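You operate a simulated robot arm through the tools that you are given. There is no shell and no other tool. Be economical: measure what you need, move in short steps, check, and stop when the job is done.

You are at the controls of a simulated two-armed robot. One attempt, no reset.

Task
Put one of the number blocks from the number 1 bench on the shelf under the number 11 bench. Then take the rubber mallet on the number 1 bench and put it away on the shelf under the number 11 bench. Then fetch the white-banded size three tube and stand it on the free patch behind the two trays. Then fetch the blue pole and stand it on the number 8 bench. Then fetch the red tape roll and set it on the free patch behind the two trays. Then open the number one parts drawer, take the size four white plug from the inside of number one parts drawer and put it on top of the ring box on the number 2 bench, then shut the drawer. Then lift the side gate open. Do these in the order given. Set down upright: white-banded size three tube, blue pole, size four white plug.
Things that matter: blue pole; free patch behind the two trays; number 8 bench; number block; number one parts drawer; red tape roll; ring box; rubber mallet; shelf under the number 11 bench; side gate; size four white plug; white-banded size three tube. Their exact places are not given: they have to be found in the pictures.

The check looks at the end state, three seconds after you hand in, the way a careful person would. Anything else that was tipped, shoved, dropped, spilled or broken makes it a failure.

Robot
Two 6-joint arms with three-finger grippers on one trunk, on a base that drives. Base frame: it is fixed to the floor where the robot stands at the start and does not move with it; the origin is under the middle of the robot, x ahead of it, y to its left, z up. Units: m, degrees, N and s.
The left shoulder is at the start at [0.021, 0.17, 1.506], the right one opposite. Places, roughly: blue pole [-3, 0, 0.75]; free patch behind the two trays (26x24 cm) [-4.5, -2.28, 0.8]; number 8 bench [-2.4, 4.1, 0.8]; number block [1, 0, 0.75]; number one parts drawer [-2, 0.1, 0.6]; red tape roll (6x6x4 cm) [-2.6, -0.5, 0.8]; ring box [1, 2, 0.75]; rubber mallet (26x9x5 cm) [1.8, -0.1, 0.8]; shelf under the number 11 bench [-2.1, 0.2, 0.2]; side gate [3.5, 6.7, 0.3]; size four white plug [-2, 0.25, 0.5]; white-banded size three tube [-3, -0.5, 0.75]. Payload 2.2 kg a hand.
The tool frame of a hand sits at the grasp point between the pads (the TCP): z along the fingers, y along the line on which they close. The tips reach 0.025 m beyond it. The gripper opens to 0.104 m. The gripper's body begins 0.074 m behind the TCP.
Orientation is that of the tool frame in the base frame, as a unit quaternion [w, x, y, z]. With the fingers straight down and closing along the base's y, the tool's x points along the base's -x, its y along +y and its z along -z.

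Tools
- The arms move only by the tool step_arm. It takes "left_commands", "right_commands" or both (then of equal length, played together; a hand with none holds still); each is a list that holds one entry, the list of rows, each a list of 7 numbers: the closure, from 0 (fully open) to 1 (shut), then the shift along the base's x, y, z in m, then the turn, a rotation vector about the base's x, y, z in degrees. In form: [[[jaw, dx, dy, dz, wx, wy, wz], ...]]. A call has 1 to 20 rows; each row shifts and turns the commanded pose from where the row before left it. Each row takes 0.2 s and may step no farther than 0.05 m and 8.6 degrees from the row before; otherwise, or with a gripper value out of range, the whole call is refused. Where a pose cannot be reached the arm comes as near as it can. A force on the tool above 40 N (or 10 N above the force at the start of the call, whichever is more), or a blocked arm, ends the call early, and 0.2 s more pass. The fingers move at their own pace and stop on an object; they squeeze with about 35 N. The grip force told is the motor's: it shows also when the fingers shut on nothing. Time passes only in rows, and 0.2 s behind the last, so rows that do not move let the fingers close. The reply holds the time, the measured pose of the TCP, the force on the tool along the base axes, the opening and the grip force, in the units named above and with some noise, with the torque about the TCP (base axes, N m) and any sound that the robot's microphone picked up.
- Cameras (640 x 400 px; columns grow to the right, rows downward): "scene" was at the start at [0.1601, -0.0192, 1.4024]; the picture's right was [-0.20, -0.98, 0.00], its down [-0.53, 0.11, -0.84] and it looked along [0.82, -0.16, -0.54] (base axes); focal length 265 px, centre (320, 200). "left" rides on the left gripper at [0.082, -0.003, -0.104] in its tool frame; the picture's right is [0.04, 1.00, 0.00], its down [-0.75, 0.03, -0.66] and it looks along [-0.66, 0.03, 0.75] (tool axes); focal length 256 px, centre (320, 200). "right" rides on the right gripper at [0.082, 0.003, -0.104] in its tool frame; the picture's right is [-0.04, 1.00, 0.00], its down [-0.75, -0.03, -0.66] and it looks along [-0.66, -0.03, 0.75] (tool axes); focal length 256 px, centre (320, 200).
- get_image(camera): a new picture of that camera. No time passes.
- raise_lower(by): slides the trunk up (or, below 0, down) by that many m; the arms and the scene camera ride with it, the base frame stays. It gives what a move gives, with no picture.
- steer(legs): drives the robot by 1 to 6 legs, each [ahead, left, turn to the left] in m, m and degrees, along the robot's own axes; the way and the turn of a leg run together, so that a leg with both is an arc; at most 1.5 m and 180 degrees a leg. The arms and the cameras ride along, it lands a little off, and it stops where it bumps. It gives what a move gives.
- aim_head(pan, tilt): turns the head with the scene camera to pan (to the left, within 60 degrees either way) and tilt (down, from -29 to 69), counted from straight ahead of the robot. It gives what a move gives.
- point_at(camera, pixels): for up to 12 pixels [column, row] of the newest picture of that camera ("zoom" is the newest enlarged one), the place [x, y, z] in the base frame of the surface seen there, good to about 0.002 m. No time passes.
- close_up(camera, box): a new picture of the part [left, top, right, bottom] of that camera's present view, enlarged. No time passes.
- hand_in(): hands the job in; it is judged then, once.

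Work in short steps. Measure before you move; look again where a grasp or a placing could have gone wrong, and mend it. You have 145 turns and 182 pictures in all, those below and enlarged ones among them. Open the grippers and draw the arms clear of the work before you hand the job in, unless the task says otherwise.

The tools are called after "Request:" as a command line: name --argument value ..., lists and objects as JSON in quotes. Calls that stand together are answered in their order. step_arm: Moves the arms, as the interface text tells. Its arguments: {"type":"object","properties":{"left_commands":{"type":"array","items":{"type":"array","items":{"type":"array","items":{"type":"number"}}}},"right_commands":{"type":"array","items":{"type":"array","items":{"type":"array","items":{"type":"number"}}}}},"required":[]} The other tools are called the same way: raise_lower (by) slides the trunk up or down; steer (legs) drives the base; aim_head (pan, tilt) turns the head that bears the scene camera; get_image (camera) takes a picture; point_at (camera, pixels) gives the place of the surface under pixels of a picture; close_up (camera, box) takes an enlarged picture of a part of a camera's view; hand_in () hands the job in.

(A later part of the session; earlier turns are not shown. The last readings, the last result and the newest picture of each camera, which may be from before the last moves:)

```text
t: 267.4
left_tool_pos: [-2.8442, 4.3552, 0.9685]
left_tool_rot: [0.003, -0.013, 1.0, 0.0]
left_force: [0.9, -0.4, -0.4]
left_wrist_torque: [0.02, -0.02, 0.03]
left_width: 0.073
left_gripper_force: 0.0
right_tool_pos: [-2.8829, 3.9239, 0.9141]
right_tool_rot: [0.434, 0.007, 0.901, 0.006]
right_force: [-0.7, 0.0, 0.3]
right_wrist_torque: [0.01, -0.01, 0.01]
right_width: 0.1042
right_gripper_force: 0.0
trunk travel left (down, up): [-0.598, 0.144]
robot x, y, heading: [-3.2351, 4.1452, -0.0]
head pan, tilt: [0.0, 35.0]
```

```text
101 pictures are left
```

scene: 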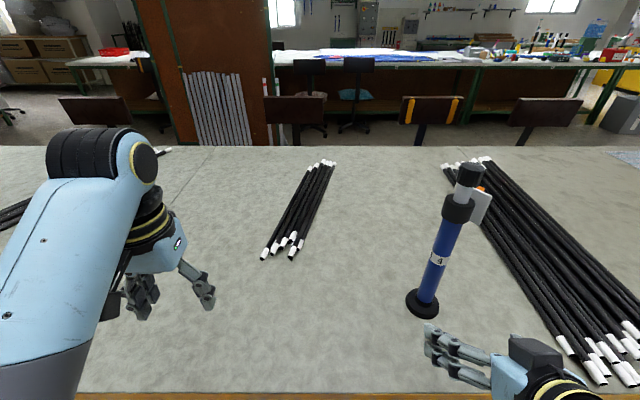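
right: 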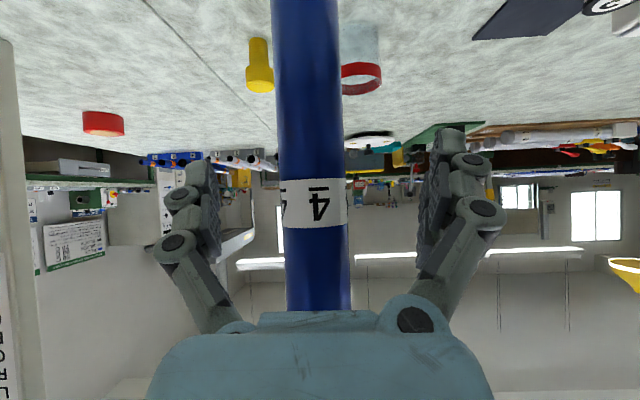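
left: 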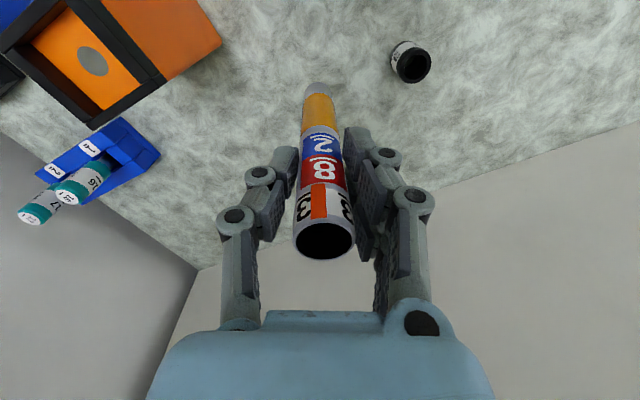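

The blue pole stands on bench 8. I raise the trunk, straighten the right tool, back off, and drive back around towards the left end of bench 11 for the red tape.

Request:
raise_lower --by 0.14

Request:
steer --legs '[[-0.35, 0, 0], [0, 0, -90], [1.5, 0, 0], [1.5, 0, 0], [1.5, 0, 0], [1.0, 0, 0]]'

Request:
get_image --camera "scene"

```text
t: 269.0
left_tool_pos: [-2.8423, 4.3551, 1.1069]
left_tool_rot: [0.001, -0.012, 1.0, 0.0]
left_force: [-0.5, 0.3, 0.5]
left_wrist_torque: [-0.02, -0.01, 0.0]
left_width: 0.0727
left_gripper_force: 0.0
right_tool_pos: [-2.8812, 3.9275, 1.0523]
right_tool_rot: [0.432, 0.008, 0.902, 0.005]
right_force: [-0.4, 0.0, 0.8]
right_wrist_torque: [0.01, 0.01, 0.02]
right_width: 0.104
right_gripper_force: 0.0
trunk travel left (down, up): [-0.738, 0.004]
robot x, y, heading: [-3.2331, 4.146, -0.2]
head pan, tilt: [0.0, 35.0]
```

```text
t: 301.0
left_tool_pos: [-3.4958, -1.7518, 1.1076]
left_tool_rot: [0.001, 0.702, 0.712, -0.001]
left_force: [0.6, -0.4, -0.2]
left_wrist_torque: [0.03, 0.0, 0.01]
left_width: 0.073
left_gripper_force: 0.1
right_tool_pos: [-3.9236, -1.7086, 1.0524]
right_tool_rot: [0.308, 0.647, 0.628, -0.303]
right_force: [-0.1, 0.3, 0.3]
right_wrist_torque: [0.01, 0.0, -0.04]
right_width: 0.1042
right_gripper_force: 0.1
trunk travel left (down, up): [-0.738, 0.004]
robot x, y, heading: [-3.6991, -1.358, -90.6]
head pan, tilt: [0.0, 35.0]
```

```text
100 pictures are left
```

scene: 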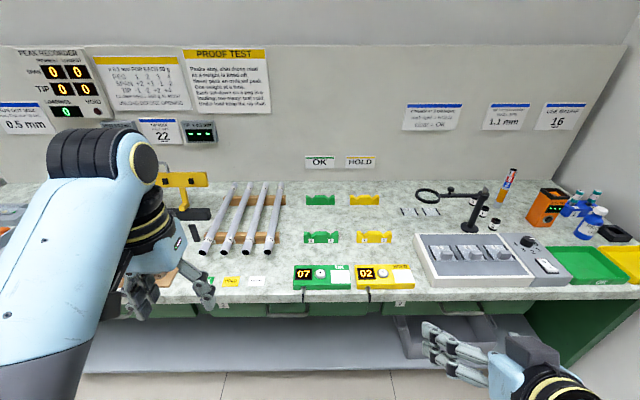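

Everything stands as left. I straighten the right tool (+51° about x), strafe left to x≈-2.38 and turn to face bench 11's left end.

Request:
step_arm --right_commands '[[[0.4, 0, 0, 0, 8.5, 0, 0], [0.4, 0, 0, 0, 8.5, 0, 0], [0.4, 0, 0, 0, 8.5, 0, 0], [0.4, 0, 0, 0, 8.5, 0, 0], [0.4, 0, 0, 0, 8.5, 0, 0], [0.4, 0, 0, 0, 8.5, 0, 0], [0.4, 0, 0, 0, 0, 0, 0]]]'

Request:
steer --legs '[[0, 1.31, 0], [0, 0, 180]]'

Request:
get_image --camera "scene"

```text
t: 302.6
left_tool_pos: [-3.4954, -1.7503, 1.1073]
left_tool_rot: [0.0, 0.702, 0.712, 0.0]
left_force: [0.2, -0.1, -0.2]
left_wrist_torque: [-0.03, 0.0, -0.03]
left_width: 0.0729
left_gripper_force: 0.2
right_tool_pos: [-3.9241, -1.7083, 1.0537]
right_tool_rot: [-0.002, 0.716, 0.698, -0.003]
right_force: [-1.0, 0.1, -0.3]
right_wrist_torque: [0.0, 0.01, 0.01]
right_width: 0.0626
right_gripper_force: 0.0
trunk travel left (down, up): [-0.738, 0.004]
robot x, y, heading: [-3.6959, -1.3601, -90.7]
head pan, tilt: [0.0, 35.0]
```

```text
t: 316.3
left_tool_pos: [-2.5729, -0.9756, 1.1081]
left_tool_rot: [0.001, -0.681, 0.732, 0.001]
left_force: [-0.1, -0.3, 0.4]
left_wrist_torque: [0.0, -0.01, 0.01]
left_width: 0.0728
left_gripper_force: 0.2
right_tool_pos: [-2.1495, -1.0553, 1.0531]
right_tool_rot: [0.004, -0.666, 0.746, -0.002]
right_force: [0.3, 0.5, -0.3]
right_wrist_torque: [-0.03, 0.01, 0.02]
right_width: 0.0624
right_gripper_force: 0.0
trunk travel left (down, up): [-0.738, 0.004]
robot x, y, heading: [-2.4029, -1.3847, 84.3]
head pan, tilt: [0.0, 35.0]
```

```text
99 pictures are left
```

scene: 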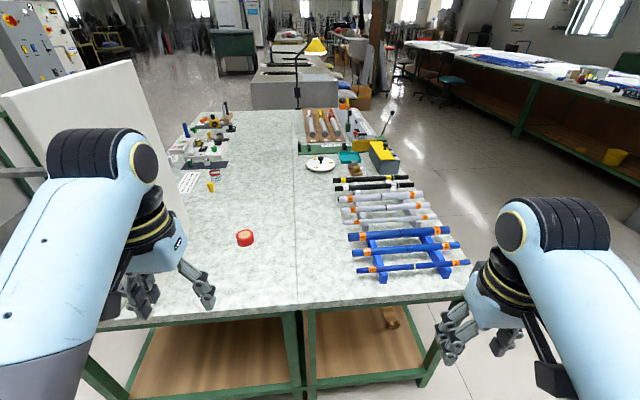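

The red tape is at (245,238). I measure it and the bench end edge.

Request:
point_at --camera "scene" --pixels '[[245, 233], [245, 243], [237, 236], [253, 236], [245, 262], [250, 307], [100, 310], [180, 230], [380, 282]]'

```text
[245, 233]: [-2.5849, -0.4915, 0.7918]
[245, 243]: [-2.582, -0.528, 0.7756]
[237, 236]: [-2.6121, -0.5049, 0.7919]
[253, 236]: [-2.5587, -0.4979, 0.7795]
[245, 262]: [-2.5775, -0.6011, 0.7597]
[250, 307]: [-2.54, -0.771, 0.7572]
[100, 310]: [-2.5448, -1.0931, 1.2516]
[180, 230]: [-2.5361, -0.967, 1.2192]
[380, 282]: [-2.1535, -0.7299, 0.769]
```

Tape centre ≈(-2.585,-0.498), top z 0.792. I align the heading, drive to the bench end, and reopen the left gripper fully.

Request:
steer --legs '[[0, 0, 5.7], [0, -0.028, 0], [0.34, 0, 0]]'

Request:
step_arm --left_commands '[[[0, 0, 0.04, 0, 0, 0, 0], [0, 0, 0.04, 0, 0, 0, 0], [0, 0, 0.04, 0, 0, 0, 0], [0, 0, 0, 0, 0, 0, 0]]]' --right_commands '[[[0.4, 0, -0.03, 0.02, 0, 0, 0], [0.4, 0, -0.02, 0.02, 0, 0, 0], [0.4, 0, 0, 0, 0, 0, 0], [0.4, 0, 0, 0, 0, 0, 0]]]'

Request:
raise_lower --by -0.15

Request:
get_image --camera "left"

Request:
get_image --camera "scene"

```text
t: 319.5
left_tool_pos: [-2.5864, -0.6539, 1.1072]
left_tool_rot: [0.0, 0.717, -0.697, 0.0]
left_force: [-0.1, 0.4, -1.2]
left_wrist_torque: [0.01, 0.0, 0.0]
left_width: 0.0728
left_gripper_force: 0.0
right_tool_pos: [-2.1575, -0.6902, 1.0525]
right_tool_rot: [0.004, -0.703, 0.711, 0.0]
right_force: [0.1, 0.9, 0.7]
right_wrist_torque: [-0.03, -0.01, 0.01]
right_width: 0.0626
right_gripper_force: 0.1
trunk travel left (down, up): [-0.738, 0.004]
robot x, y, heading: [-2.3773, -1.0422, 90.1]
head pan, tilt: [0.0, 35.0]
```

```text
t: 320.5
left_tool_pos: [-2.5861, -0.5353, 1.1075]
left_tool_rot: [-0.001, 0.717, -0.697, -0.001]
left_force: [-0.4, -0.2, -0.1]
left_wrist_torque: [0.04, -0.02, -0.04]
left_width: 0.1041
left_gripper_force: 0.1
right_tool_pos: [-2.1562, -0.7428, 1.0937]
right_tool_rot: [0.004, -0.702, 0.712, 0.0]
right_force: [-0.4, -0.2, -0.1]
right_wrist_torque: [0.01, 0.0, -0.02]
right_width: 0.0626
right_gripper_force: 0.1
trunk travel left (down, up): [-0.738, 0.004]
robot x, y, heading: [-2.3752, -1.0454, 90.2]
head pan, tilt: [0.0, 35.0]
```

```text
t: 322.3
left_tool_pos: [-2.5863, -0.5338, 0.9578]
left_tool_rot: [-0.001, 0.717, -0.697, 0.0]
left_force: [-0.3, 0.1, 0.0]
left_wrist_torque: [-0.03, 0.01, 0.01]
left_width: 0.1038
left_gripper_force: 0.0
right_tool_pos: [-2.1574, -0.7405, 0.9433]
right_tool_rot: [0.003, -0.703, 0.712, 0.0]
right_force: [0.1, -0.3, 0.6]
right_wrist_torque: [0.0, 0.01, 0.03]
right_width: 0.0625
right_gripper_force: 0.0
trunk travel left (down, up): [-0.588, 0.154]
robot x, y, heading: [-2.3769, -1.0414, 90.0]
head pan, tilt: [0.0, 35.0]
```

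```text
98 pictures are left
```

left: 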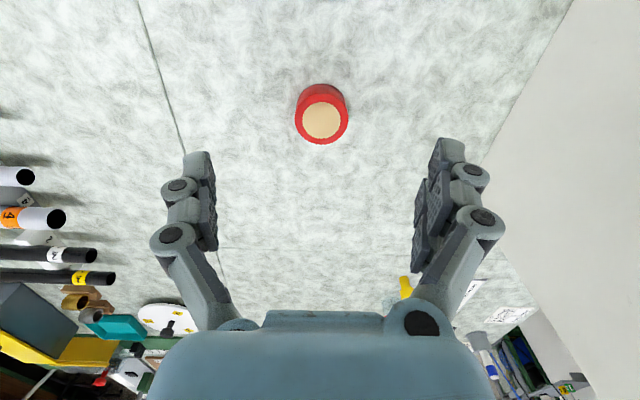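

```text
97 pictures are left
```

scene: 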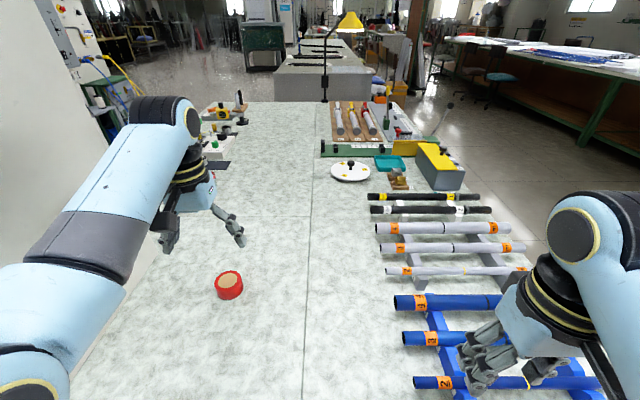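

I measure the roll in the wrist view for final alignment.

Request:
point_at --camera "left" --pixels '[[322, 103], [296, 120], [347, 118], [321, 142], [322, 90], [322, 70]]'

```text
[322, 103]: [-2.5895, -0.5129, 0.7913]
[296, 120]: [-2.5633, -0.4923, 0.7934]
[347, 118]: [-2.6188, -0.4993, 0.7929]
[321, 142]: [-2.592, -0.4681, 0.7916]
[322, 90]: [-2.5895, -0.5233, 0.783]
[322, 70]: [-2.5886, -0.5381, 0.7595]
```

Centre (-2.591,-0.495). Move, descend to z≈0.79 and check before closing.

Request:
step_arm --left_commands '[[[0, -0.005, 0.039, 0, 0, 0, 0], [0, 0, 0, -0.045, 0, 0, 0], [0, 0, 0, -0.045, 0, 0, 0], [0, 0, 0, -0.045, 0, 0, 0], [0, 0, 0, -0.025, 0, 0, 0], [0, 0, 0, -0.008, 0, 0, 0], [0, 0, 0, 0, 0, 0, 0]]]'

Request:
get_image --camera "left"

```text
t: 323.9
left_tool_pos: [-2.5935, -0.4946, 0.7884]
left_tool_rot: [-0.001, 0.717, -0.697, -0.001]
left_force: [0.3, -0.3, 0.5]
left_wrist_torque: [0.0, 0.03, 0.01]
left_width: 0.1038
left_gripper_force: 0.0
right_tool_pos: [-2.1573, -0.7401, 0.9431]
right_tool_rot: [0.003, -0.703, 0.711, -0.001]
right_force: [0.5, 0.9, 0.3]
right_wrist_torque: [-0.02, 0.01, -0.01]
right_width: 0.0623
right_gripper_force: 0.0
trunk travel left (down, up): [-0.588, 0.154]
robot x, y, heading: [-2.3765, -1.0421, 90.3]
head pan, tilt: [0.0, 35.0]
```

```text
96 pictures are left
```

left: 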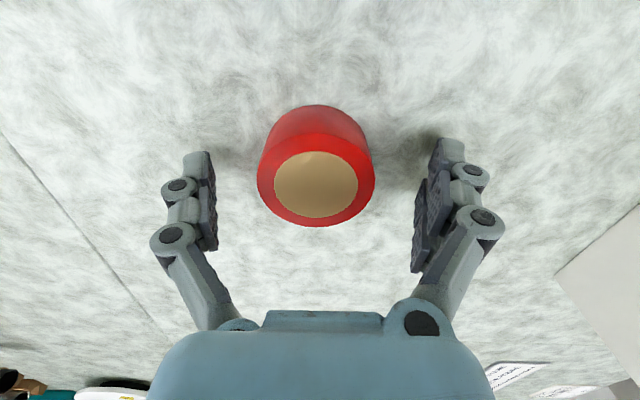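

Aligned. Close and lift.

Request:
step_arm --left_commands '[[[0.4, 0, 0, 0, 0, 0, 0], [1, 0, 0, 0, 0, 0, 0], [1, 0, 0, 0, 0, 0, 0], [1, 0, 0, 0, 0, 0, 0], [1, 0, 0, 0.03, 0, 0, 0], [1, 0, 0, 0.05, 0, 0, 0], [1, 0, 0, 0.05, 0, 0, 0], [1, 0, 0, 0, 0, 0, 0]]]'

Request:
raise_lower --by 0.15

Request:
get_image --camera "left"

```text
t: 325.7
left_tool_pos: [-2.5921, -0.4943, 0.9193]
left_tool_rot: [-0.001, 0.717, -0.697, -0.001]
left_force: [0.1, -0.1, -1.4]
left_wrist_torque: [0.0, 0.03, -0.01]
left_width: 0.0567
left_gripper_force: 34.6
right_tool_pos: [-2.1585, -0.7398, 0.9422]
right_tool_rot: [0.003, -0.703, 0.711, 0.0]
right_force: [-0.7, 0.0, -0.3]
right_wrist_torque: [-0.01, -0.02, -0.01]
right_width: 0.0623
right_gripper_force: 0.2
trunk travel left (down, up): [-0.588, 0.154]
robot x, y, heading: [-2.3786, -1.046, 90.1]
head pan, tilt: [0.0, 35.0]
```

```text
t: 327.4
left_tool_pos: [-2.5919, -0.495, 1.0676]
left_tool_rot: [-0.001, 0.717, -0.697, 0.0]
left_force: [0.4, -0.2, -0.9]
left_wrist_torque: [0.05, 0.0, 0.01]
left_width: 0.057
left_gripper_force: 35.0
right_tool_pos: [-2.1566, -0.74, 1.093]
right_tool_rot: [0.003, -0.702, 0.712, -0.001]
right_force: [-0.1, 0.2, -0.2]
right_wrist_torque: [0.05, -0.01, 0.0]
right_width: 0.0626
right_gripper_force: 0.0
trunk travel left (down, up): [-0.738, 0.004]
robot x, y, heading: [-2.378, -1.0437, 90.2]
head pan, tilt: [0.0, 35.0]
```

```text
95 pictures are left
```

left: 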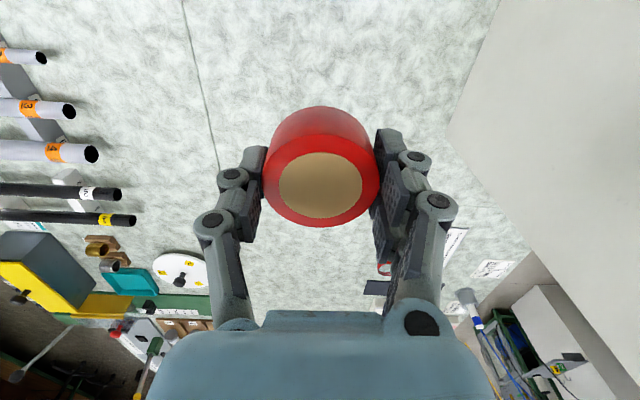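

Tape held (0.057). I retract the hand slightly, back off, turn to -y, and go to the patch corner again, then look at it from above.

Request:
step_arm --left_commands '[[[1, 0, -0.04, 0.02, 0, 0, 0], [1, 0, -0.04, 0.02, 0, 0, 0]]]'

Request:
steer --legs '[[-0.32, 0, 0], [0, 0, 180], [0, -1.0, 0], [0, -0.8, 0], [0.35, 0, 0]]'

Request:
aim_head --pan -15 --tilt 45

Request:
get_image --camera "scene"

```text
t: 328.0
left_tool_pos: [-2.5911, -0.5748, 1.1095]
left_tool_rot: [-0.001, 0.717, -0.697, -0.001]
left_force: [0.5, -0.4, -1.2]
left_wrist_torque: [0.03, -0.01, -0.01]
left_width: 0.0568
left_gripper_force: 34.8
right_tool_pos: [-2.157, -0.7405, 1.0929]
right_tool_rot: [0.003, -0.703, 0.712, -0.001]
right_force: [-0.5, 0.6, 0.6]
right_wrist_torque: [0.02, -0.02, -0.01]
right_width: 0.0623
right_gripper_force: 0.0
trunk travel left (down, up): [-0.738, 0.004]
robot x, y, heading: [-2.3801, -1.0422, 90.4]
head pan, tilt: [0.0, 35.0]
```

```text
t: 348.0
left_tool_pos: [-3.9758, -2.1619, 1.1086]
left_tool_rot: [0.0, 0.708, 0.706, -0.001]
left_force: [0.1, -0.4, -0.7]
left_wrist_torque: [0.03, 0.0, -0.01]
left_width: 0.0565
left_gripper_force: 35.3
right_tool_pos: [-4.4037, -1.9808, 1.0928]
right_tool_rot: [0.0, 0.723, 0.691, -0.003]
right_force: [-0.4, -0.6, -0.1]
right_wrist_torque: [0.03, -0.02, 0.04]
right_width: 0.0628
right_gripper_force: 0.2
trunk travel left (down, up): [-0.738, 0.004]
robot x, y, heading: [-4.1703, -1.6835, -91.7]
head pan, tilt: [0.0, 35.0]
```

```text
t: 348.8
left_tool_pos: [-3.9756, -2.1609, 1.1086]
left_tool_rot: [0.0, 0.708, 0.706, 0.0]
left_force: [0.5, 0.5, -0.1]
left_wrist_torque: [0.0, -0.03, 0.0]
left_width: 0.0566
left_gripper_force: 34.9
right_tool_pos: [-4.4044, -1.9789, 1.0935]
right_tool_rot: [-0.001, 0.724, 0.69, -0.002]
right_force: [0.2, -0.1, 0.5]
right_wrist_torque: [-0.01, -0.05, -0.06]
right_width: 0.0627
right_gripper_force: 0.2
trunk travel left (down, up): [-0.738, 0.004]
robot x, y, heading: [-4.1722, -1.6869, -91.8]
head pan, tilt: [-15.0, 45.0]
```

```text
94 pictures are left
```

scene: 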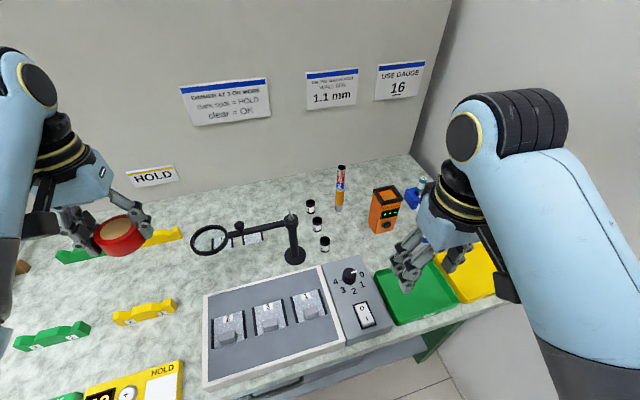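

I move in as for the tube: 0.07 ahead, 0.13 right, turn 28.5° right, then view from the left wrist camera over the patch.

Request:
steer --legs '[[0.07, -0.13, 0], [0, 0, -28.5]]'

Request:
aim_head --pan 10 --tilt 48

Request:
get_image --camera "scene"

Request:
get_image --camera "left"

```text
t: 351.5
left_tool_pos: [-4.3585, -2.2614, 1.1093]
left_tool_rot: [0.0, 0.861, 0.509, -0.002]
left_force: [-0.1, -0.4, -0.4]
left_wrist_torque: [0.03, -0.01, 0.02]
left_width: 0.0563
left_gripper_force: 34.5
right_tool_pos: [-4.6491, -1.8996, 1.0924]
right_tool_rot: [-0.002, 0.871, 0.491, -0.003]
right_force: [0.0, 0.4, -0.1]
right_wrist_torque: [-0.01, -0.02, 0.04]
right_width: 0.0625
right_gripper_force: 0.1
trunk travel left (down, up): [-0.738, 0.004]
robot x, y, heading: [-4.3003, -1.7502, -120.3]
head pan, tilt: [-15.0, 45.0]
```

```text
t: 352.4
left_tool_pos: [-4.3584, -2.2624, 1.1088]
left_tool_rot: [0.0, 0.86, 0.51, -0.001]
left_force: [-0.3, 0.2, -0.1]
left_wrist_torque: [0.02, -0.02, -0.02]
left_width: 0.0566
left_gripper_force: 35.3
right_tool_pos: [-4.6479, -1.8994, 1.093]
right_tool_rot: [-0.001, 0.871, 0.491, -0.003]
right_force: [-0.3, -0.1, 0.1]
right_wrist_torque: [0.0, -0.02, 0.02]
right_width: 0.0623
right_gripper_force: 0.1
trunk travel left (down, up): [-0.738, 0.004]
robot x, y, heading: [-4.307, -1.7479, -120.3]
head pan, tilt: [10.0, 48.0]
```

```text
93 pictures are left
```

scene: 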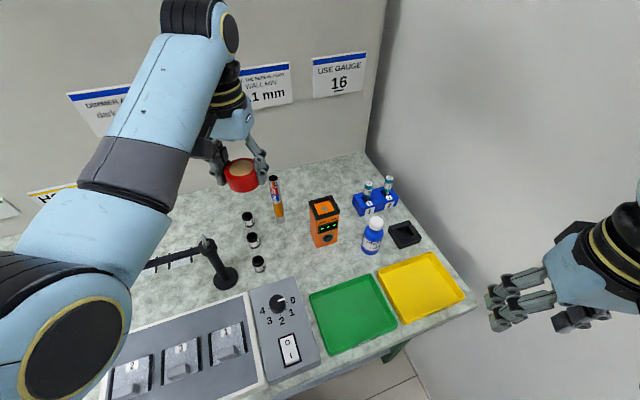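

```text
92 pictures are left
```

left: 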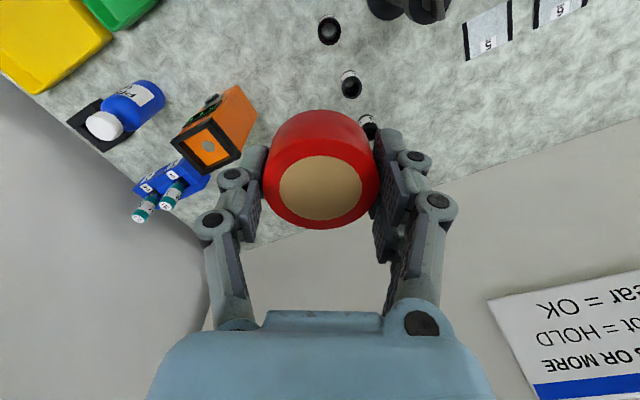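

I zoom on the area and measure the meter's top/back, the rack's left end, and table points behind.

Request:
close_up --camera "scene" --box '[235, 140, 435, 280]'

Request:
point_at --camera "scene" --pixels '[[313, 200], [334, 197], [339, 213], [318, 218], [355, 198], [353, 207], [320, 180], [300, 180], [345, 170], [372, 232], [365, 185], [290, 210]]'

Request:
point_at --camera "left" --pixels '[[205, 145], [240, 165], [175, 140], [208, 175], [210, 118], [258, 112]]'

```text
2.86 times, centred on (335, 210) of scene
```

zoom: 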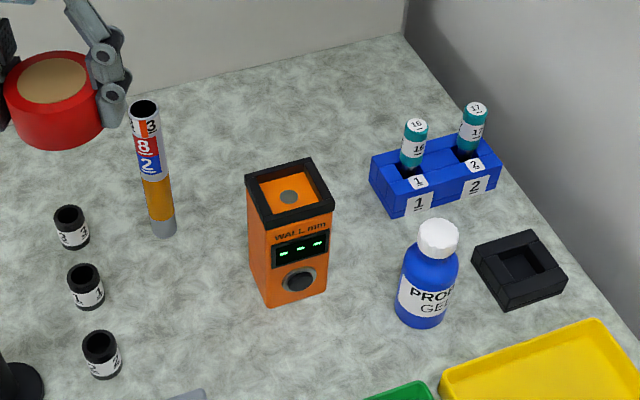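

```text
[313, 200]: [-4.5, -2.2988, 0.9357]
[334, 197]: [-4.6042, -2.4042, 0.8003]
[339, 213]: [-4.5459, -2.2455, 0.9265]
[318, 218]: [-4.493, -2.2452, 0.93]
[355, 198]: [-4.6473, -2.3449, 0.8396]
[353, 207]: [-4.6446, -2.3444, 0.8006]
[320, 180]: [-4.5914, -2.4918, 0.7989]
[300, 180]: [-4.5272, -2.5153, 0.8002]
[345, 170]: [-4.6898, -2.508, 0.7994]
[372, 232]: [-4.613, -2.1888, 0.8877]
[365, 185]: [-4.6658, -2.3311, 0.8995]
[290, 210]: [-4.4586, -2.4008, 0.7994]
```

```text
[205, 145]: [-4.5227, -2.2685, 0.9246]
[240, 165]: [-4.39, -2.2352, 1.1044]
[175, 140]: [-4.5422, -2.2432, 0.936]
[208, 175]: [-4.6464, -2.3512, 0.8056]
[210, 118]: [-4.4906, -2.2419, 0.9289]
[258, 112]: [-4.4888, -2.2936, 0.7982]
```

Free space behind meter is x -4.35…-4.645, y -2.31…-2.58. I'll set the tape at (-4.47,-2.43): nudge the base, rotate the left wrist 60° so its camera clears tube and meter, and move above.

Request:
steer --legs '[[0.047, -0.027, 0]]'

Request:
step_arm --left_commands '[[[1, 0, 0, 0, 0, 0, 8.5], [1, 0, 0, 0, 0, 0, 8.5], [1, -0.013, -0.028, 0, 0, 0, 8.5], [1, -0.013, -0.028, 0, 0, 0, 8.5], [1, -0.013, -0.028, 0, 0, 0, 8.5], [1, -0.013, -0.028, 0, 0, 0, 8.5], [1, -0.013, -0.028, 0, 0, 0, 8.5], [1, 0, 0, 0, 0, 0, 0]]]'

Request:
get_image --camera "left"

Request:
get_image --camera "scene"

```text
t: 353.4
left_tool_pos: [-4.3804, -2.2773, 1.1083]
left_tool_rot: [0.002, 0.855, 0.519, -0.001]
left_force: [-0.9, -0.6, -0.2]
left_wrist_torque: [0.01, -0.01, 0.02]
left_width: 0.0565
left_gripper_force: 34.7
right_tool_pos: [-4.6772, -1.9195, 1.0921]
right_tool_rot: [-0.002, 0.865, 0.502, -0.002]
right_force: [-0.2, -0.3, -0.7]
right_wrist_torque: [-0.02, -0.02, -0.01]
right_width: 0.0624
right_gripper_force: 0.0
trunk travel left (down, up): [-0.738, 0.004]
robot x, y, heading: [-4.3297, -1.761, -119.0]
head pan, tilt: [10.0, 48.0]
stopped in leg 1: the robot was blocked; the commanded pose is now the measured one
```

```text
t: 355.2
left_tool_pos: [-4.4415, -2.4179, 1.1101]
left_tool_rot: [0.001, 0.483, 0.876, -0.001]
left_force: [0.8, 1.3, -0.4]
left_wrist_torque: [-0.01, 0.03, -0.04]
left_width: 0.0565
left_gripper_force: 35.4
right_tool_pos: [-4.6756, -1.9198, 1.0933]
right_tool_rot: [-0.002, 0.865, 0.501, -0.004]
right_force: [-0.3, 1.0, 0.1]
right_wrist_torque: [0.0, -0.01, 0.03]
right_width: 0.0624
right_gripper_force: 0.1
trunk travel left (down, up): [-0.738, 0.004]
robot x, y, heading: [-4.3359, -1.7601, -118.8]
head pan, tilt: [10.0, 48.0]
```

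```text
90 pictures are left
```

left: 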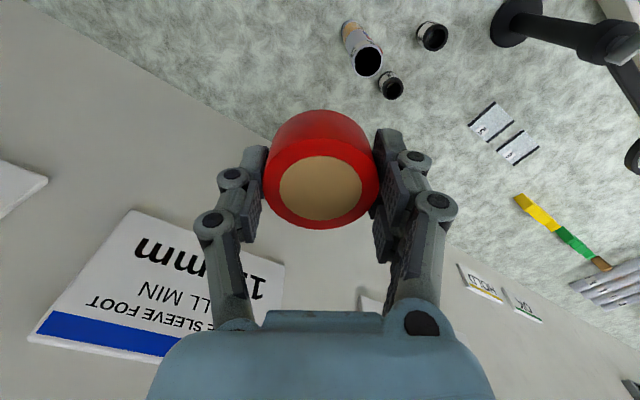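

```text
89 pictures are left
```

scene: 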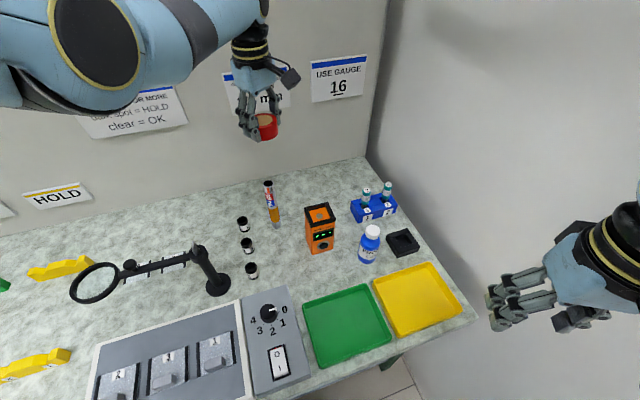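

The base is blocked here, so I choose a slightly nearer spot, (-4.49,-2.40), and yaw the wrist another 58° so fingers straddle along y, clear of tube and meter. Also pull the right hand back a bit.

Request:
step_arm --left_commands '[[[1, 0, 0, 0, 0, 0, 8.4], [1, -0.01, 0.003, 0, 0, 0, 8.4], [1, -0.01, 0.003, 0, 0, 0, 8.4], [1, -0.01, 0.003, 0, 0, 0, 8.4], [1, -0.01, 0.003, 0, 0, 0, 8.4], [1, -0.008, 0.003, 0, 0, 0, 8.4], [1, 0, 0.003, 0, 0, 0, 8.0], [1, 0, 0, 0, 0, 0, 0]]]' --right_commands '[[[0.4, 0, 0.02, 0, 0, 0, 0], [0.4, 0, 0.02, 0, 0, 0, 0], [0.4, 0, 0.01, 0, 0, 0, 0], [0.4, 0, 0, 0, 0, 0, 0], [0.4, 0, 0, 0, 0, 0, 0], [0.4, 0, 0, 0, 0, 0, 0], [0.4, 0, 0, 0, 0, 0, 0], [0.4, 0, 0, 0, 0, 0, 0]]]'

Request:
raise_lower --by -0.15

Request:
get_image --camera "scene"

```text
t: 357.0
left_tool_pos: [-4.4904, -2.3978, 1.1072]
left_tool_rot: [0.002, -0.004, 1.0, 0.0]
left_force: [-0.3, 0.6, -0.8]
left_wrist_torque: [-0.03, -0.02, -0.01]
left_width: 0.0563
left_gripper_force: 34.6
right_tool_pos: [-4.6756, -1.8706, 1.0934]
right_tool_rot: [-0.002, 0.865, 0.502, -0.002]
right_force: [-0.3, 0.4, 0.4]
right_wrist_torque: [0.02, 0.04, -0.02]
right_width: 0.0622
right_gripper_force: 0.1
trunk travel left (down, up): [-0.738, 0.004]
robot x, y, heading: [-4.3362, -1.7619, -118.8]
head pan, tilt: [10.0, 48.0]
```

```text
t: 358.8
left_tool_pos: [-4.49, -2.3987, 0.9601]
left_tool_rot: [0.0, -0.003, 1.0, 0.0]
left_force: [0.1, 0.5, -0.9]
left_wrist_torque: [-0.01, 0.0, 0.01]
left_width: 0.0565
left_gripper_force: 34.6
right_tool_pos: [-4.6758, -1.87, 0.9427]
right_tool_rot: [-0.002, 0.865, 0.501, -0.004]
right_force: [0.2, 0.5, -0.9]
right_wrist_torque: [-0.03, 0.04, -0.01]
right_width: 0.0626
right_gripper_force: 0.1
trunk travel left (down, up): [-0.588, 0.154]
robot x, y, heading: [-4.3325, -1.7614, -118.9]
head pan, tilt: [10.0, 48.0]
```

```text
88 pictures are left
```

scene: 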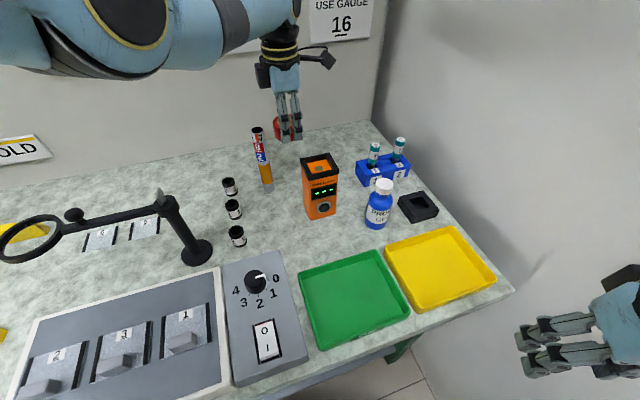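

The hand is well placed. Lower the trunk 0.10, then finish with the arm.

Request:
raise_lower --by -0.1

Request:
step_arm --left_commands '[[[1, 0, 0, -0.02, 0, 0, 0], [1, 0, 0, -0.007, 0, 0, 0], [1, 0, 0, -0.003, 0, 0, 0], [1, 0, 0, 0, 0, 0, 0]]]'

Request:
close_up --camera "scene" --box '[200, 60, 360, 200]'

```text
t: 360.1
left_tool_pos: [-4.49, -2.3985, 0.86]
left_tool_rot: [0.002, -0.003, 1.0, 0.001]
left_force: [0.5, 0.0, -1.2]
left_wrist_torque: [0.0, 0.06, 0.0]
left_width: 0.0564
left_gripper_force: 35.0
right_tool_pos: [-4.6742, -1.8693, 0.8436]
right_tool_rot: [-0.001, 0.865, 0.502, -0.004]
right_force: [0.1, -1.0, 0.5]
right_wrist_torque: [0.01, 0.0, -0.02]
right_width: 0.0623
right_gripper_force: 0.1
trunk travel left (down, up): [-0.488, 0.254]
robot x, y, heading: [-4.3345, -1.7627, -118.7]
head pan, tilt: [10.0, 48.0]
```

```text
t: 361.1
left_tool_pos: [-4.4892, -2.3978, 0.8293]
left_tool_rot: [0.001, -0.004, 1.0, 0.0]
left_force: [-0.8, -0.2, 0.3]
left_wrist_torque: [-0.02, 0.01, -0.03]
left_width: 0.0566
left_gripper_force: 34.9
right_tool_pos: [-4.6756, -1.8703, 0.8424]
right_tool_rot: [-0.001, 0.865, 0.502, -0.004]
right_force: [0.4, 0.3, 0.2]
right_wrist_torque: [-0.01, 0.0, -0.02]
right_width: 0.0624
right_gripper_force: 0.1
trunk travel left (down, up): [-0.488, 0.254]
robot x, y, heading: [-4.3335, -1.7594, -118.8]
head pan, tilt: [10.0, 48.0]
```

```text
2.86 times, centred on (280, 130) of scene
```

zoom: 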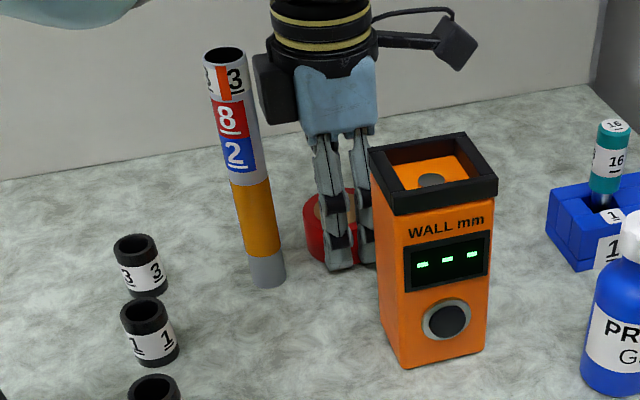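

Tape has touched down. Open moderately and rise vertically.

Request:
step_arm --left_commands '[[[1, 0, 0, -0.001, 0, 0, 0], [0.4, 0, 0, 0, 0, 0, 0], [0.3, 0, 0, 0, 0, 0, 0], [0.25, 0, 0, 0, 0, 0, 0], [0.25, 0, 0, 0.02, 0, 0, 0], [0.25, 0, 0, 0.04, 0, 0, 0], [0.25, 0, 0, 0.04, 0, 0, 0]]]'

Request:
raise_lower --by 0.25

Request:
get_image --camera "scene"

```text
t: 362.7
left_tool_pos: [-4.489, -2.399, 0.9265]
left_tool_rot: [0.001, -0.004, 1.0, 0.0]
left_force: [-0.6, -0.5, 0.6]
left_wrist_torque: [0.0, 0.01, 0.03]
left_width: 0.078
left_gripper_force: 0.1
right_tool_pos: [-4.6758, -1.8696, 0.8439]
right_tool_rot: [-0.001, 0.865, 0.502, -0.003]
right_force: [0.8, 0.1, 0.0]
right_wrist_torque: [0.04, 0.01, 0.03]
right_width: 0.0626
right_gripper_force: 0.1
trunk travel left (down, up): [-0.488, 0.254]
robot x, y, heading: [-4.3348, -1.762, -119.0]
head pan, tilt: [10.0, 48.0]
```

```text
t: 365.3
left_tool_pos: [-4.4902, -2.3996, 1.178]
left_tool_rot: [0.001, -0.004, 1.0, 0.0]
left_force: [0.2, 0.2, -0.1]
left_wrist_torque: [-0.01, 0.02, 0.03]
left_width: 0.0777
left_gripper_force: 0.2
right_tool_pos: [-4.6757, -1.8697, 1.092]
right_tool_rot: [-0.001, 0.866, 0.501, -0.002]
right_force: [-0.2, 0.4, 0.2]
right_wrist_torque: [0.0, -0.04, 0.01]
right_width: 0.0623
right_gripper_force: 0.0
trunk travel left (down, up): [-0.738, 0.004]
robot x, y, heading: [-4.3344, -1.7633, -118.8]
head pan, tilt: [10.0, 48.0]
```

```text
86 pictures are left
```

scene: 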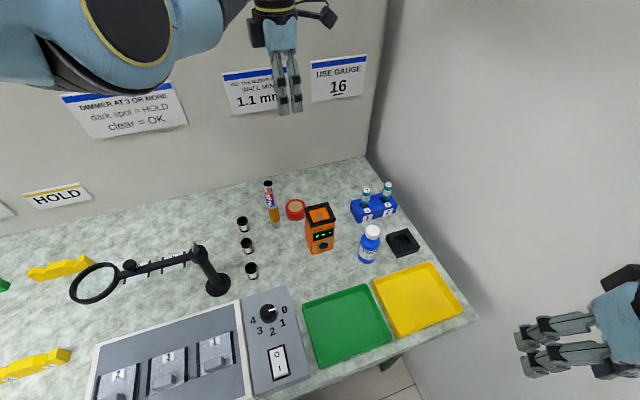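

Tube and tape both stand on the patch. I retract and un-yaw the left hand, then drive out and back toward the front of bench 11.

Request:
step_arm --left_commands '[[[0.25, 0.005, 0.02, -0.01, 0, 0, -8.4], [0.25, 0.01, 0.02, -0.01, 0, 0, -8.4], [0.25, 0.01, 0.02, -0.01, 0, 0, -8.4], [0.25, 0.01, 0.02, -0.01, 0, 0, -8.4], [0.25, 0.01, 0.02, -0.01, 0, 0, -8.4], [0.25, 0.01, 0.02, 0, 0, 0, -8.4], [0.25, 0.01, 0.01, 0, 0, 0, -8.4], [0.25, 0.01, 0.01, 0, 0, 0, -8.4], [0.25, 0, 0, 0, 0, 0, -8.4], [0.25, 0, 0, 0, 0, 0, -8.4], [0.25, 0, 0, 0, 0, 0, -8.4], [0.25, 0, 0, 0, 0, 0, -8.4], [0.25, 0, 0, 0, 0, 0, -8.4], [0.25, 0, 0, 0, 0, 0, -8.4]]]'

Request:
steer --legs '[[0, 0, 28.8], [0, 0.35, 0], [-0.4, 0, 0], [0, 0, 90], [1.5, 0, 0], [1.4, 0, 0]]'

Request:
aim_head --pan 50 --tilt 25

Request:
get_image --camera "scene"

```text
t: 368.3
left_tool_pos: [-4.412, -2.2652, 1.1311]
left_tool_rot: [0.007, 0.853, 0.522, -0.003]
left_force: [-0.1, 0.4, 0.1]
left_wrist_torque: [0.01, 0.02, 0.0]
left_width: 0.078
left_gripper_force: 0.0
right_tool_pos: [-4.6753, -1.8691, 1.0938]
right_tool_rot: [-0.002, 0.865, 0.501, -0.003]
right_force: [-0.4, 0.1, 0.1]
right_wrist_torque: [-0.05, 0.03, 0.03]
right_width: 0.0624
right_gripper_force: 0.1
trunk travel left (down, up): [-0.738, 0.004]
robot x, y, heading: [-4.3348, -1.7594, -118.8]
head pan, tilt: [10.0, 48.0]
```

```text
t: 372.2
left_tool_pos: [-3.8139, -2.2386, 1.1275]
left_tool_rot: [0.007, 0.699, 0.715, 0.003]
left_force: [-0.3, 0.5, -0.8]
left_wrist_torque: [0.04, -0.01, -0.02]
left_width: 0.078
left_gripper_force: 0.0
right_tool_pos: [-4.235, -2.0187, 1.0935]
right_tool_rot: [0.0, 0.716, 0.698, -0.003]
right_force: [-0.7, 0.5, -0.4]
right_wrist_torque: [0.0, -0.01, -0.03]
right_width: 0.0624
right_gripper_force: 0.1
trunk travel left (down, up): [-0.738, 0.004]
robot x, y, heading: [-3.9841, -1.7628, -90.5]
head pan, tilt: [10.0, 48.0]
stopped in leg 3: the robot was blocked; the commanded pose is now the measured one
```

```text
t: 373.2
left_tool_pos: [-3.8135, -2.2387, 1.128]
left_tool_rot: [0.007, 0.698, 0.716, 0.004]
left_force: [-0.1, 0.2, -0.3]
left_wrist_torque: [-0.01, 0.0, 0.0]
left_width: 0.0781
left_gripper_force: 0.0
right_tool_pos: [-4.2339, -2.0192, 1.0938]
right_tool_rot: [0.0, 0.716, 0.698, -0.003]
right_force: [-0.3, -0.1, -0.3]
right_wrist_torque: [0.0, -0.02, 0.01]
right_width: 0.0623
right_gripper_force: 0.1
trunk travel left (down, up): [-0.738, 0.004]
robot x, y, heading: [-3.9888, -1.7602, -90.5]
head pan, tilt: [50.0, 25.0]
```

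```text
85 pictures are left
```

scene: 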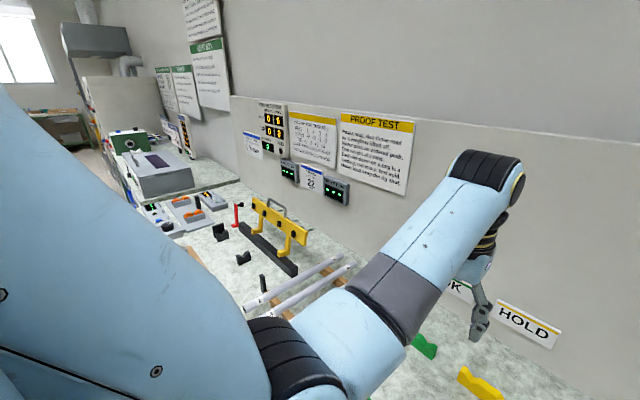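

Blocked at the start of backing, as previously; likely a contact transient. I retry the same route.

Request:
steer --legs '[[-0.4, 0, 0], [0, 0, 90.5], [1.5, 0, 0], [1.4, 0, 0]]'

Request:
get_image --camera "scene"

```text
t: 393.0
left_tool_pos: [-0.6259, -1.2306, 1.1275]
left_tool_rot: [0.004, -0.007, 1.0, 0.007]
left_force: [0.6, 0.2, 0.6]
left_wrist_torque: [0.01, 0.0, 0.04]
left_width: 0.0779
left_gripper_force: 0.2
right_tool_pos: [-0.8496, -1.6502, 1.093]
right_tool_rot: [0.002, 0.018, 1.0, -0.003]
right_force: [0.4, -0.6, -0.5]
right_wrist_torque: [-0.03, 0.0, 0.03]
right_width: 0.0622
right_gripper_force: 0.1
trunk travel left (down, up): [-0.738, 0.004]
robot x, y, heading: [-1.1065, -1.3969, -1.2]
head pan, tilt: [50.0, 25.0]
```

```text
84 pictures are left
```

scene: 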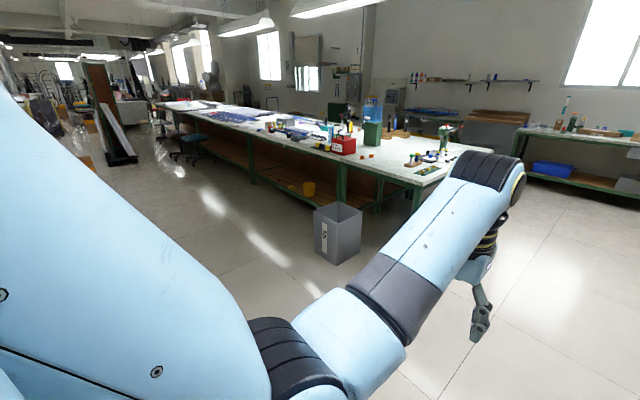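

I strafe to the drawer's height and turn to face bench 11's front, then look at drawer 1.

Request:
steer --legs '[[0, 1.3, 1.2], [0, 0, 180]]'

Request:
raise_lower --by -0.4

Request:
aim_head --pan -10 --tilt 35

Request:
get_image --camera "scene"

```text
t: 406.8
left_tool_pos: [-1.5806, -0.2447, 1.1273]
left_tool_rot: [0.006, 1.0, -0.008, -0.003]
left_force: [0.7, -0.5, 0.5]
left_wrist_torque: [-0.03, 0.0, -0.01]
left_width: 0.0781
left_gripper_force: 0.0
right_tool_pos: [-1.3435, 0.1665, 1.093]
right_tool_rot: [-0.003, 0.999, -0.032, -0.002]
right_force: [-0.4, -0.2, 0.3]
right_wrist_torque: [-0.02, 0.02, 0.01]
right_width: 0.0624
right_gripper_force: 0.0
trunk travel left (down, up): [-0.738, 0.004]
robot x, y, heading: [-1.098, -0.0932, 177.0]
head pan, tilt: [50.0, 25.0]
```

```text
t: 410.6
left_tool_pos: [-1.5815, -0.2482, 0.7281]
left_tool_rot: [0.011, 1.0, -0.007, -0.003]
left_force: [0.6, -0.5, -0.1]
left_wrist_torque: [0.0, -0.01, 0.0]
left_width: 0.0781
left_gripper_force: 0.1
right_tool_pos: [-1.3438, 0.1672, 0.6933]
right_tool_rot: [-0.003, 0.999, -0.034, -0.002]
right_force: [-0.3, 0.8, 0.3]
right_wrist_torque: [-0.01, 0.01, -0.03]
right_width: 0.0623
right_gripper_force: 0.0
trunk travel left (down, up): [-0.338, 0.404]
robot x, y, heading: [-1.0948, -0.0939, 177.3]
head pan, tilt: [50.0, 25.0]
```

```text
t: 411.9
left_tool_pos: [-1.5823, -0.2483, 0.7283]
left_tool_rot: [0.009, 1.0, -0.007, -0.003]
left_force: [0.6, 0.7, 0.0]
left_wrist_torque: [-0.03, -0.04, 0.02]
left_width: 0.078
left_gripper_force: 0.0
right_tool_pos: [-1.3448, 0.1654, 0.6935]
right_tool_rot: [-0.003, 0.999, -0.033, -0.002]
right_force: [0.8, 0.6, 0.1]
right_wrist_torque: [-0.03, 0.0, 0.02]
right_width: 0.0623
right_gripper_force: 0.1
trunk travel left (down, up): [-0.338, 0.404]
robot x, y, heading: [-1.0938, -0.0926, 177.1]
head pan, tilt: [-10.0, 35.0]
```

```text
83 pictures are left
```

scene: 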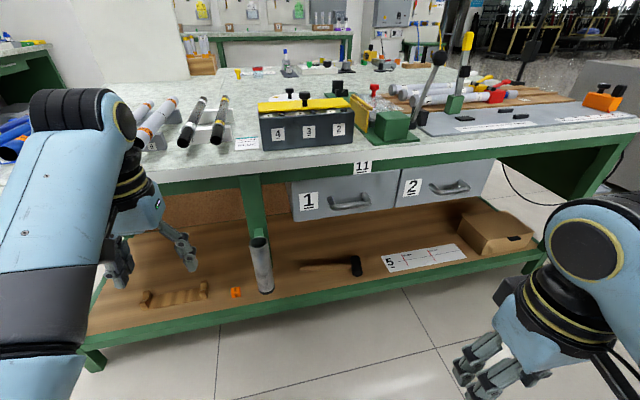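

Drawer 1's handle is at (350,203). I zoom and measure the handle and drawer face.

Request:
close_up --camera "scene" --box '[280, 160, 420, 240]'

Request:
point_at --camera "scene" --pixels '[[332, 206], [350, 205], [368, 200], [350, 196], [310, 200], [395, 188], [345, 213], [295, 180], [298, 218], [350, 172], [396, 206]]'

```text
4.57 times, centred on (350, 200) of scene
```

zoom: 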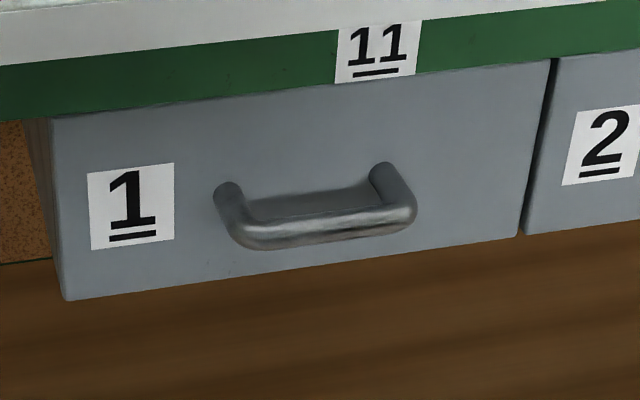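

```text
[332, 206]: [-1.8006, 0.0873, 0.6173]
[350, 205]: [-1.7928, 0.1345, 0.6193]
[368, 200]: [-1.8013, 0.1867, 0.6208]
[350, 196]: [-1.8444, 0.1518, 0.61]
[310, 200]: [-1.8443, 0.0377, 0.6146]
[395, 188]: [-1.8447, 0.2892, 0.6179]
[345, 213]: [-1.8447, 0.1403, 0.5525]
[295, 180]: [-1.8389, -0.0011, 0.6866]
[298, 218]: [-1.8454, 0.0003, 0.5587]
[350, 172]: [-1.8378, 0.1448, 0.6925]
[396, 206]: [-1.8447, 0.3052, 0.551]
```

Handle bar: y 0.09–0.19, x≈-1.80, z≈0.617; face x -1.845. I square the heading, yaw the right hand 90° and pitch it 65° forward so the fingers close vertically round the bar.

Request:
steer --legs '[[0, 0, 3]]'

Request:
step_arm --right_commands '[[[0, 0, 0, -0.01, 0, 0, 8.4], [0, 0, 0, -0.01, 0, 0, 8.4], [0, 0, 0, -0.01, 0, 0, 8.4], [0, 0, 0, -0.01, 0, 0, 8.4], [0, 0, 0, -0.01, 0, 0, 8.4], [0, 0, 0, -0.01, 0, 0, 8.4], [0, 0, 0, -0.01, 0, 0, 8.4], [0, 0, 0, -0.005, 0, 0, 8.4], [0, 0, 0, 0, 0, 0, 8.4], [0, 0, 0, 0, 0, 0, 8.4], [0, 0, 0, 0, 0, 0, 6], [0, 0, 0, 0, 0, 8.2, 0], [0, 0, 0, 0, 0, 8.2, 0], [0, 0, 0, 0, 0, 8.2, 0], [0, 0, 0, 0, 0, 8.2, 0], [0, 0, 0, 0, 0, 8.2, 0], [0, 0, 0, 0, 0, 8.2, 0], [0, 0, 0, 0, 0, 8.2, 0], [0, 0, 0, 0, 0, 8.2, 0]]]'

Request:
get_image --camera "scene"

```text
t: 412.7
left_tool_pos: [-1.5731, -0.2745, 0.7286]
left_tool_rot: [0.01, 1.0, 0.019, -0.003]
left_force: [-0.5, -0.1, -0.2]
left_wrist_torque: [0.0, 0.0, -0.01]
left_width: 0.078
left_gripper_force: 0.0
right_tool_pos: [-1.3581, 0.1529, 0.6932]
right_tool_rot: [-0.003, 1.0, -0.007, -0.002]
right_force: [0.8, 0.0, 0.9]
right_wrist_torque: [0.0, -0.01, 0.03]
right_width: 0.0625
right_gripper_force: 0.1
trunk travel left (down, up): [-0.338, 0.404]
robot x, y, heading: [-1.095, -0.0871, -180.0]
head pan, tilt: [-10.0, 35.0]
```

```text
t: 416.7
left_tool_pos: [-1.5722, -0.2744, 0.7268]
left_tool_rot: [0.011, 1.0, 0.019, -0.003]
left_force: [0.5, 0.9, 0.6]
left_wrist_torque: [-0.05, -0.02, 0.03]
left_width: 0.0781
left_gripper_force: 0.2
right_tool_pos: [-1.3584, 0.1528, 0.6181]
right_tool_rot: [-0.381, 0.596, 0.59, -0.389]
right_force: [-0.7, -0.3, -0.4]
right_wrist_torque: [0.04, 0.04, -0.02]
right_width: 0.104
right_gripper_force: 0.0
trunk travel left (down, up): [-0.338, 0.404]
robot x, y, heading: [-1.0982, -0.0936, -179.9]
head pan, tilt: [-10.0, 35.0]
```

```text
81 pictures are left
```

scene: 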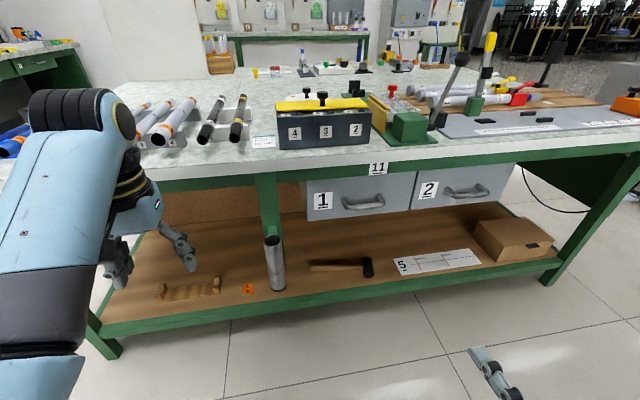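

Pose is right (66° pitch). I drive 0.1 ahead, set the jaw to ~5 cm and extend the arm towards the handle, stopping 4 cm short to check.

Request:
steer --legs '[[0.1, 0, 0]]'

Request:
step_arm --right_commands '[[[0.5, -0.045, 0, 0, 0, 0, 0], [0.5, -0.045, 0, 0, 0, 0, 0], [0.5, -0.045, 0, 0, 0, 0, 0], [0.5, -0.045, 0, 0, 0, 0, 0], [0.5, -0.045, 0, 0, 0, 0, 0], [0.5, -0.045, 0, 0, 0, 0, 0], [0.5, -0.025, -0.003, 0, 0, 0, 0], [0.5, 0, 0, 0, 0, 0, 0]]]'

Request:
get_image --camera "scene"

Request:
get_image --camera "right"

```text
t: 417.9
left_tool_pos: [-1.6743, -0.2752, 0.7279]
left_tool_rot: [0.011, 1.0, 0.019, -0.003]
left_force: [-0.8, 0.2, 0.1]
left_wrist_torque: [-0.01, -0.01, 0.01]
left_width: 0.078
left_gripper_force: 0.0
right_tool_pos: [-1.4582, 0.1527, 0.6185]
right_tool_rot: [-0.38, 0.597, 0.591, -0.388]
right_force: [1.0, 0.5, 0.2]
right_wrist_torque: [0.0, -0.01, -0.01]
right_width: 0.1039
right_gripper_force: 0.1
trunk travel left (down, up): [-0.338, 0.404]
robot x, y, heading: [-1.1965, -0.0925, -180.0]
head pan, tilt: [-10.0, 35.0]
```

```text
t: 419.7
left_tool_pos: [-1.673, -0.2747, 0.7289]
left_tool_rot: [0.01, 1.0, 0.02, -0.003]
left_force: [-0.2, 0.0, 0.3]
left_wrist_torque: [0.02, -0.02, 0.01]
left_width: 0.0782
left_gripper_force: 0.0
right_tool_pos: [-1.7541, 0.1505, 0.618]
right_tool_rot: [-0.38, 0.596, 0.59, -0.388]
right_force: [0.4, -0.1, 0.1]
right_wrist_torque: [0.02, -0.01, -0.02]
right_width: 0.052
right_gripper_force: 0.1
trunk travel left (down, up): [-0.338, 0.404]
robot x, y, heading: [-1.198, -0.0936, -180.1]
head pan, tilt: [-10.0, 35.0]
```

```text
80 pictures are left
```

scene: 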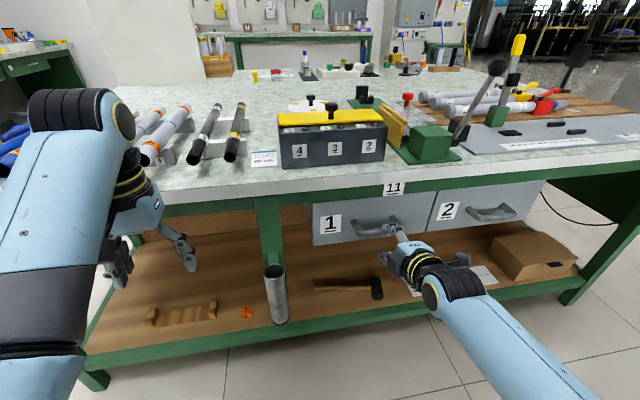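

```text
79 pictures are left
```

right: 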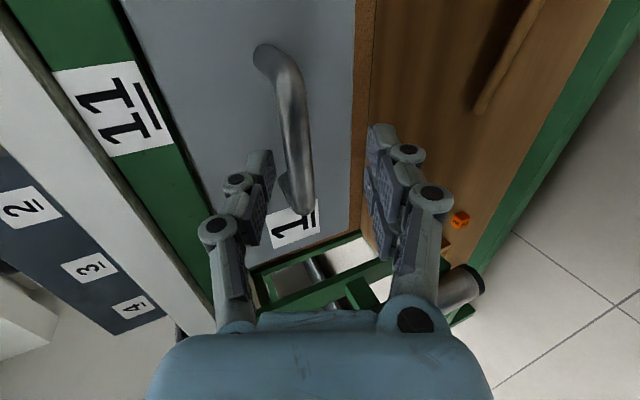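

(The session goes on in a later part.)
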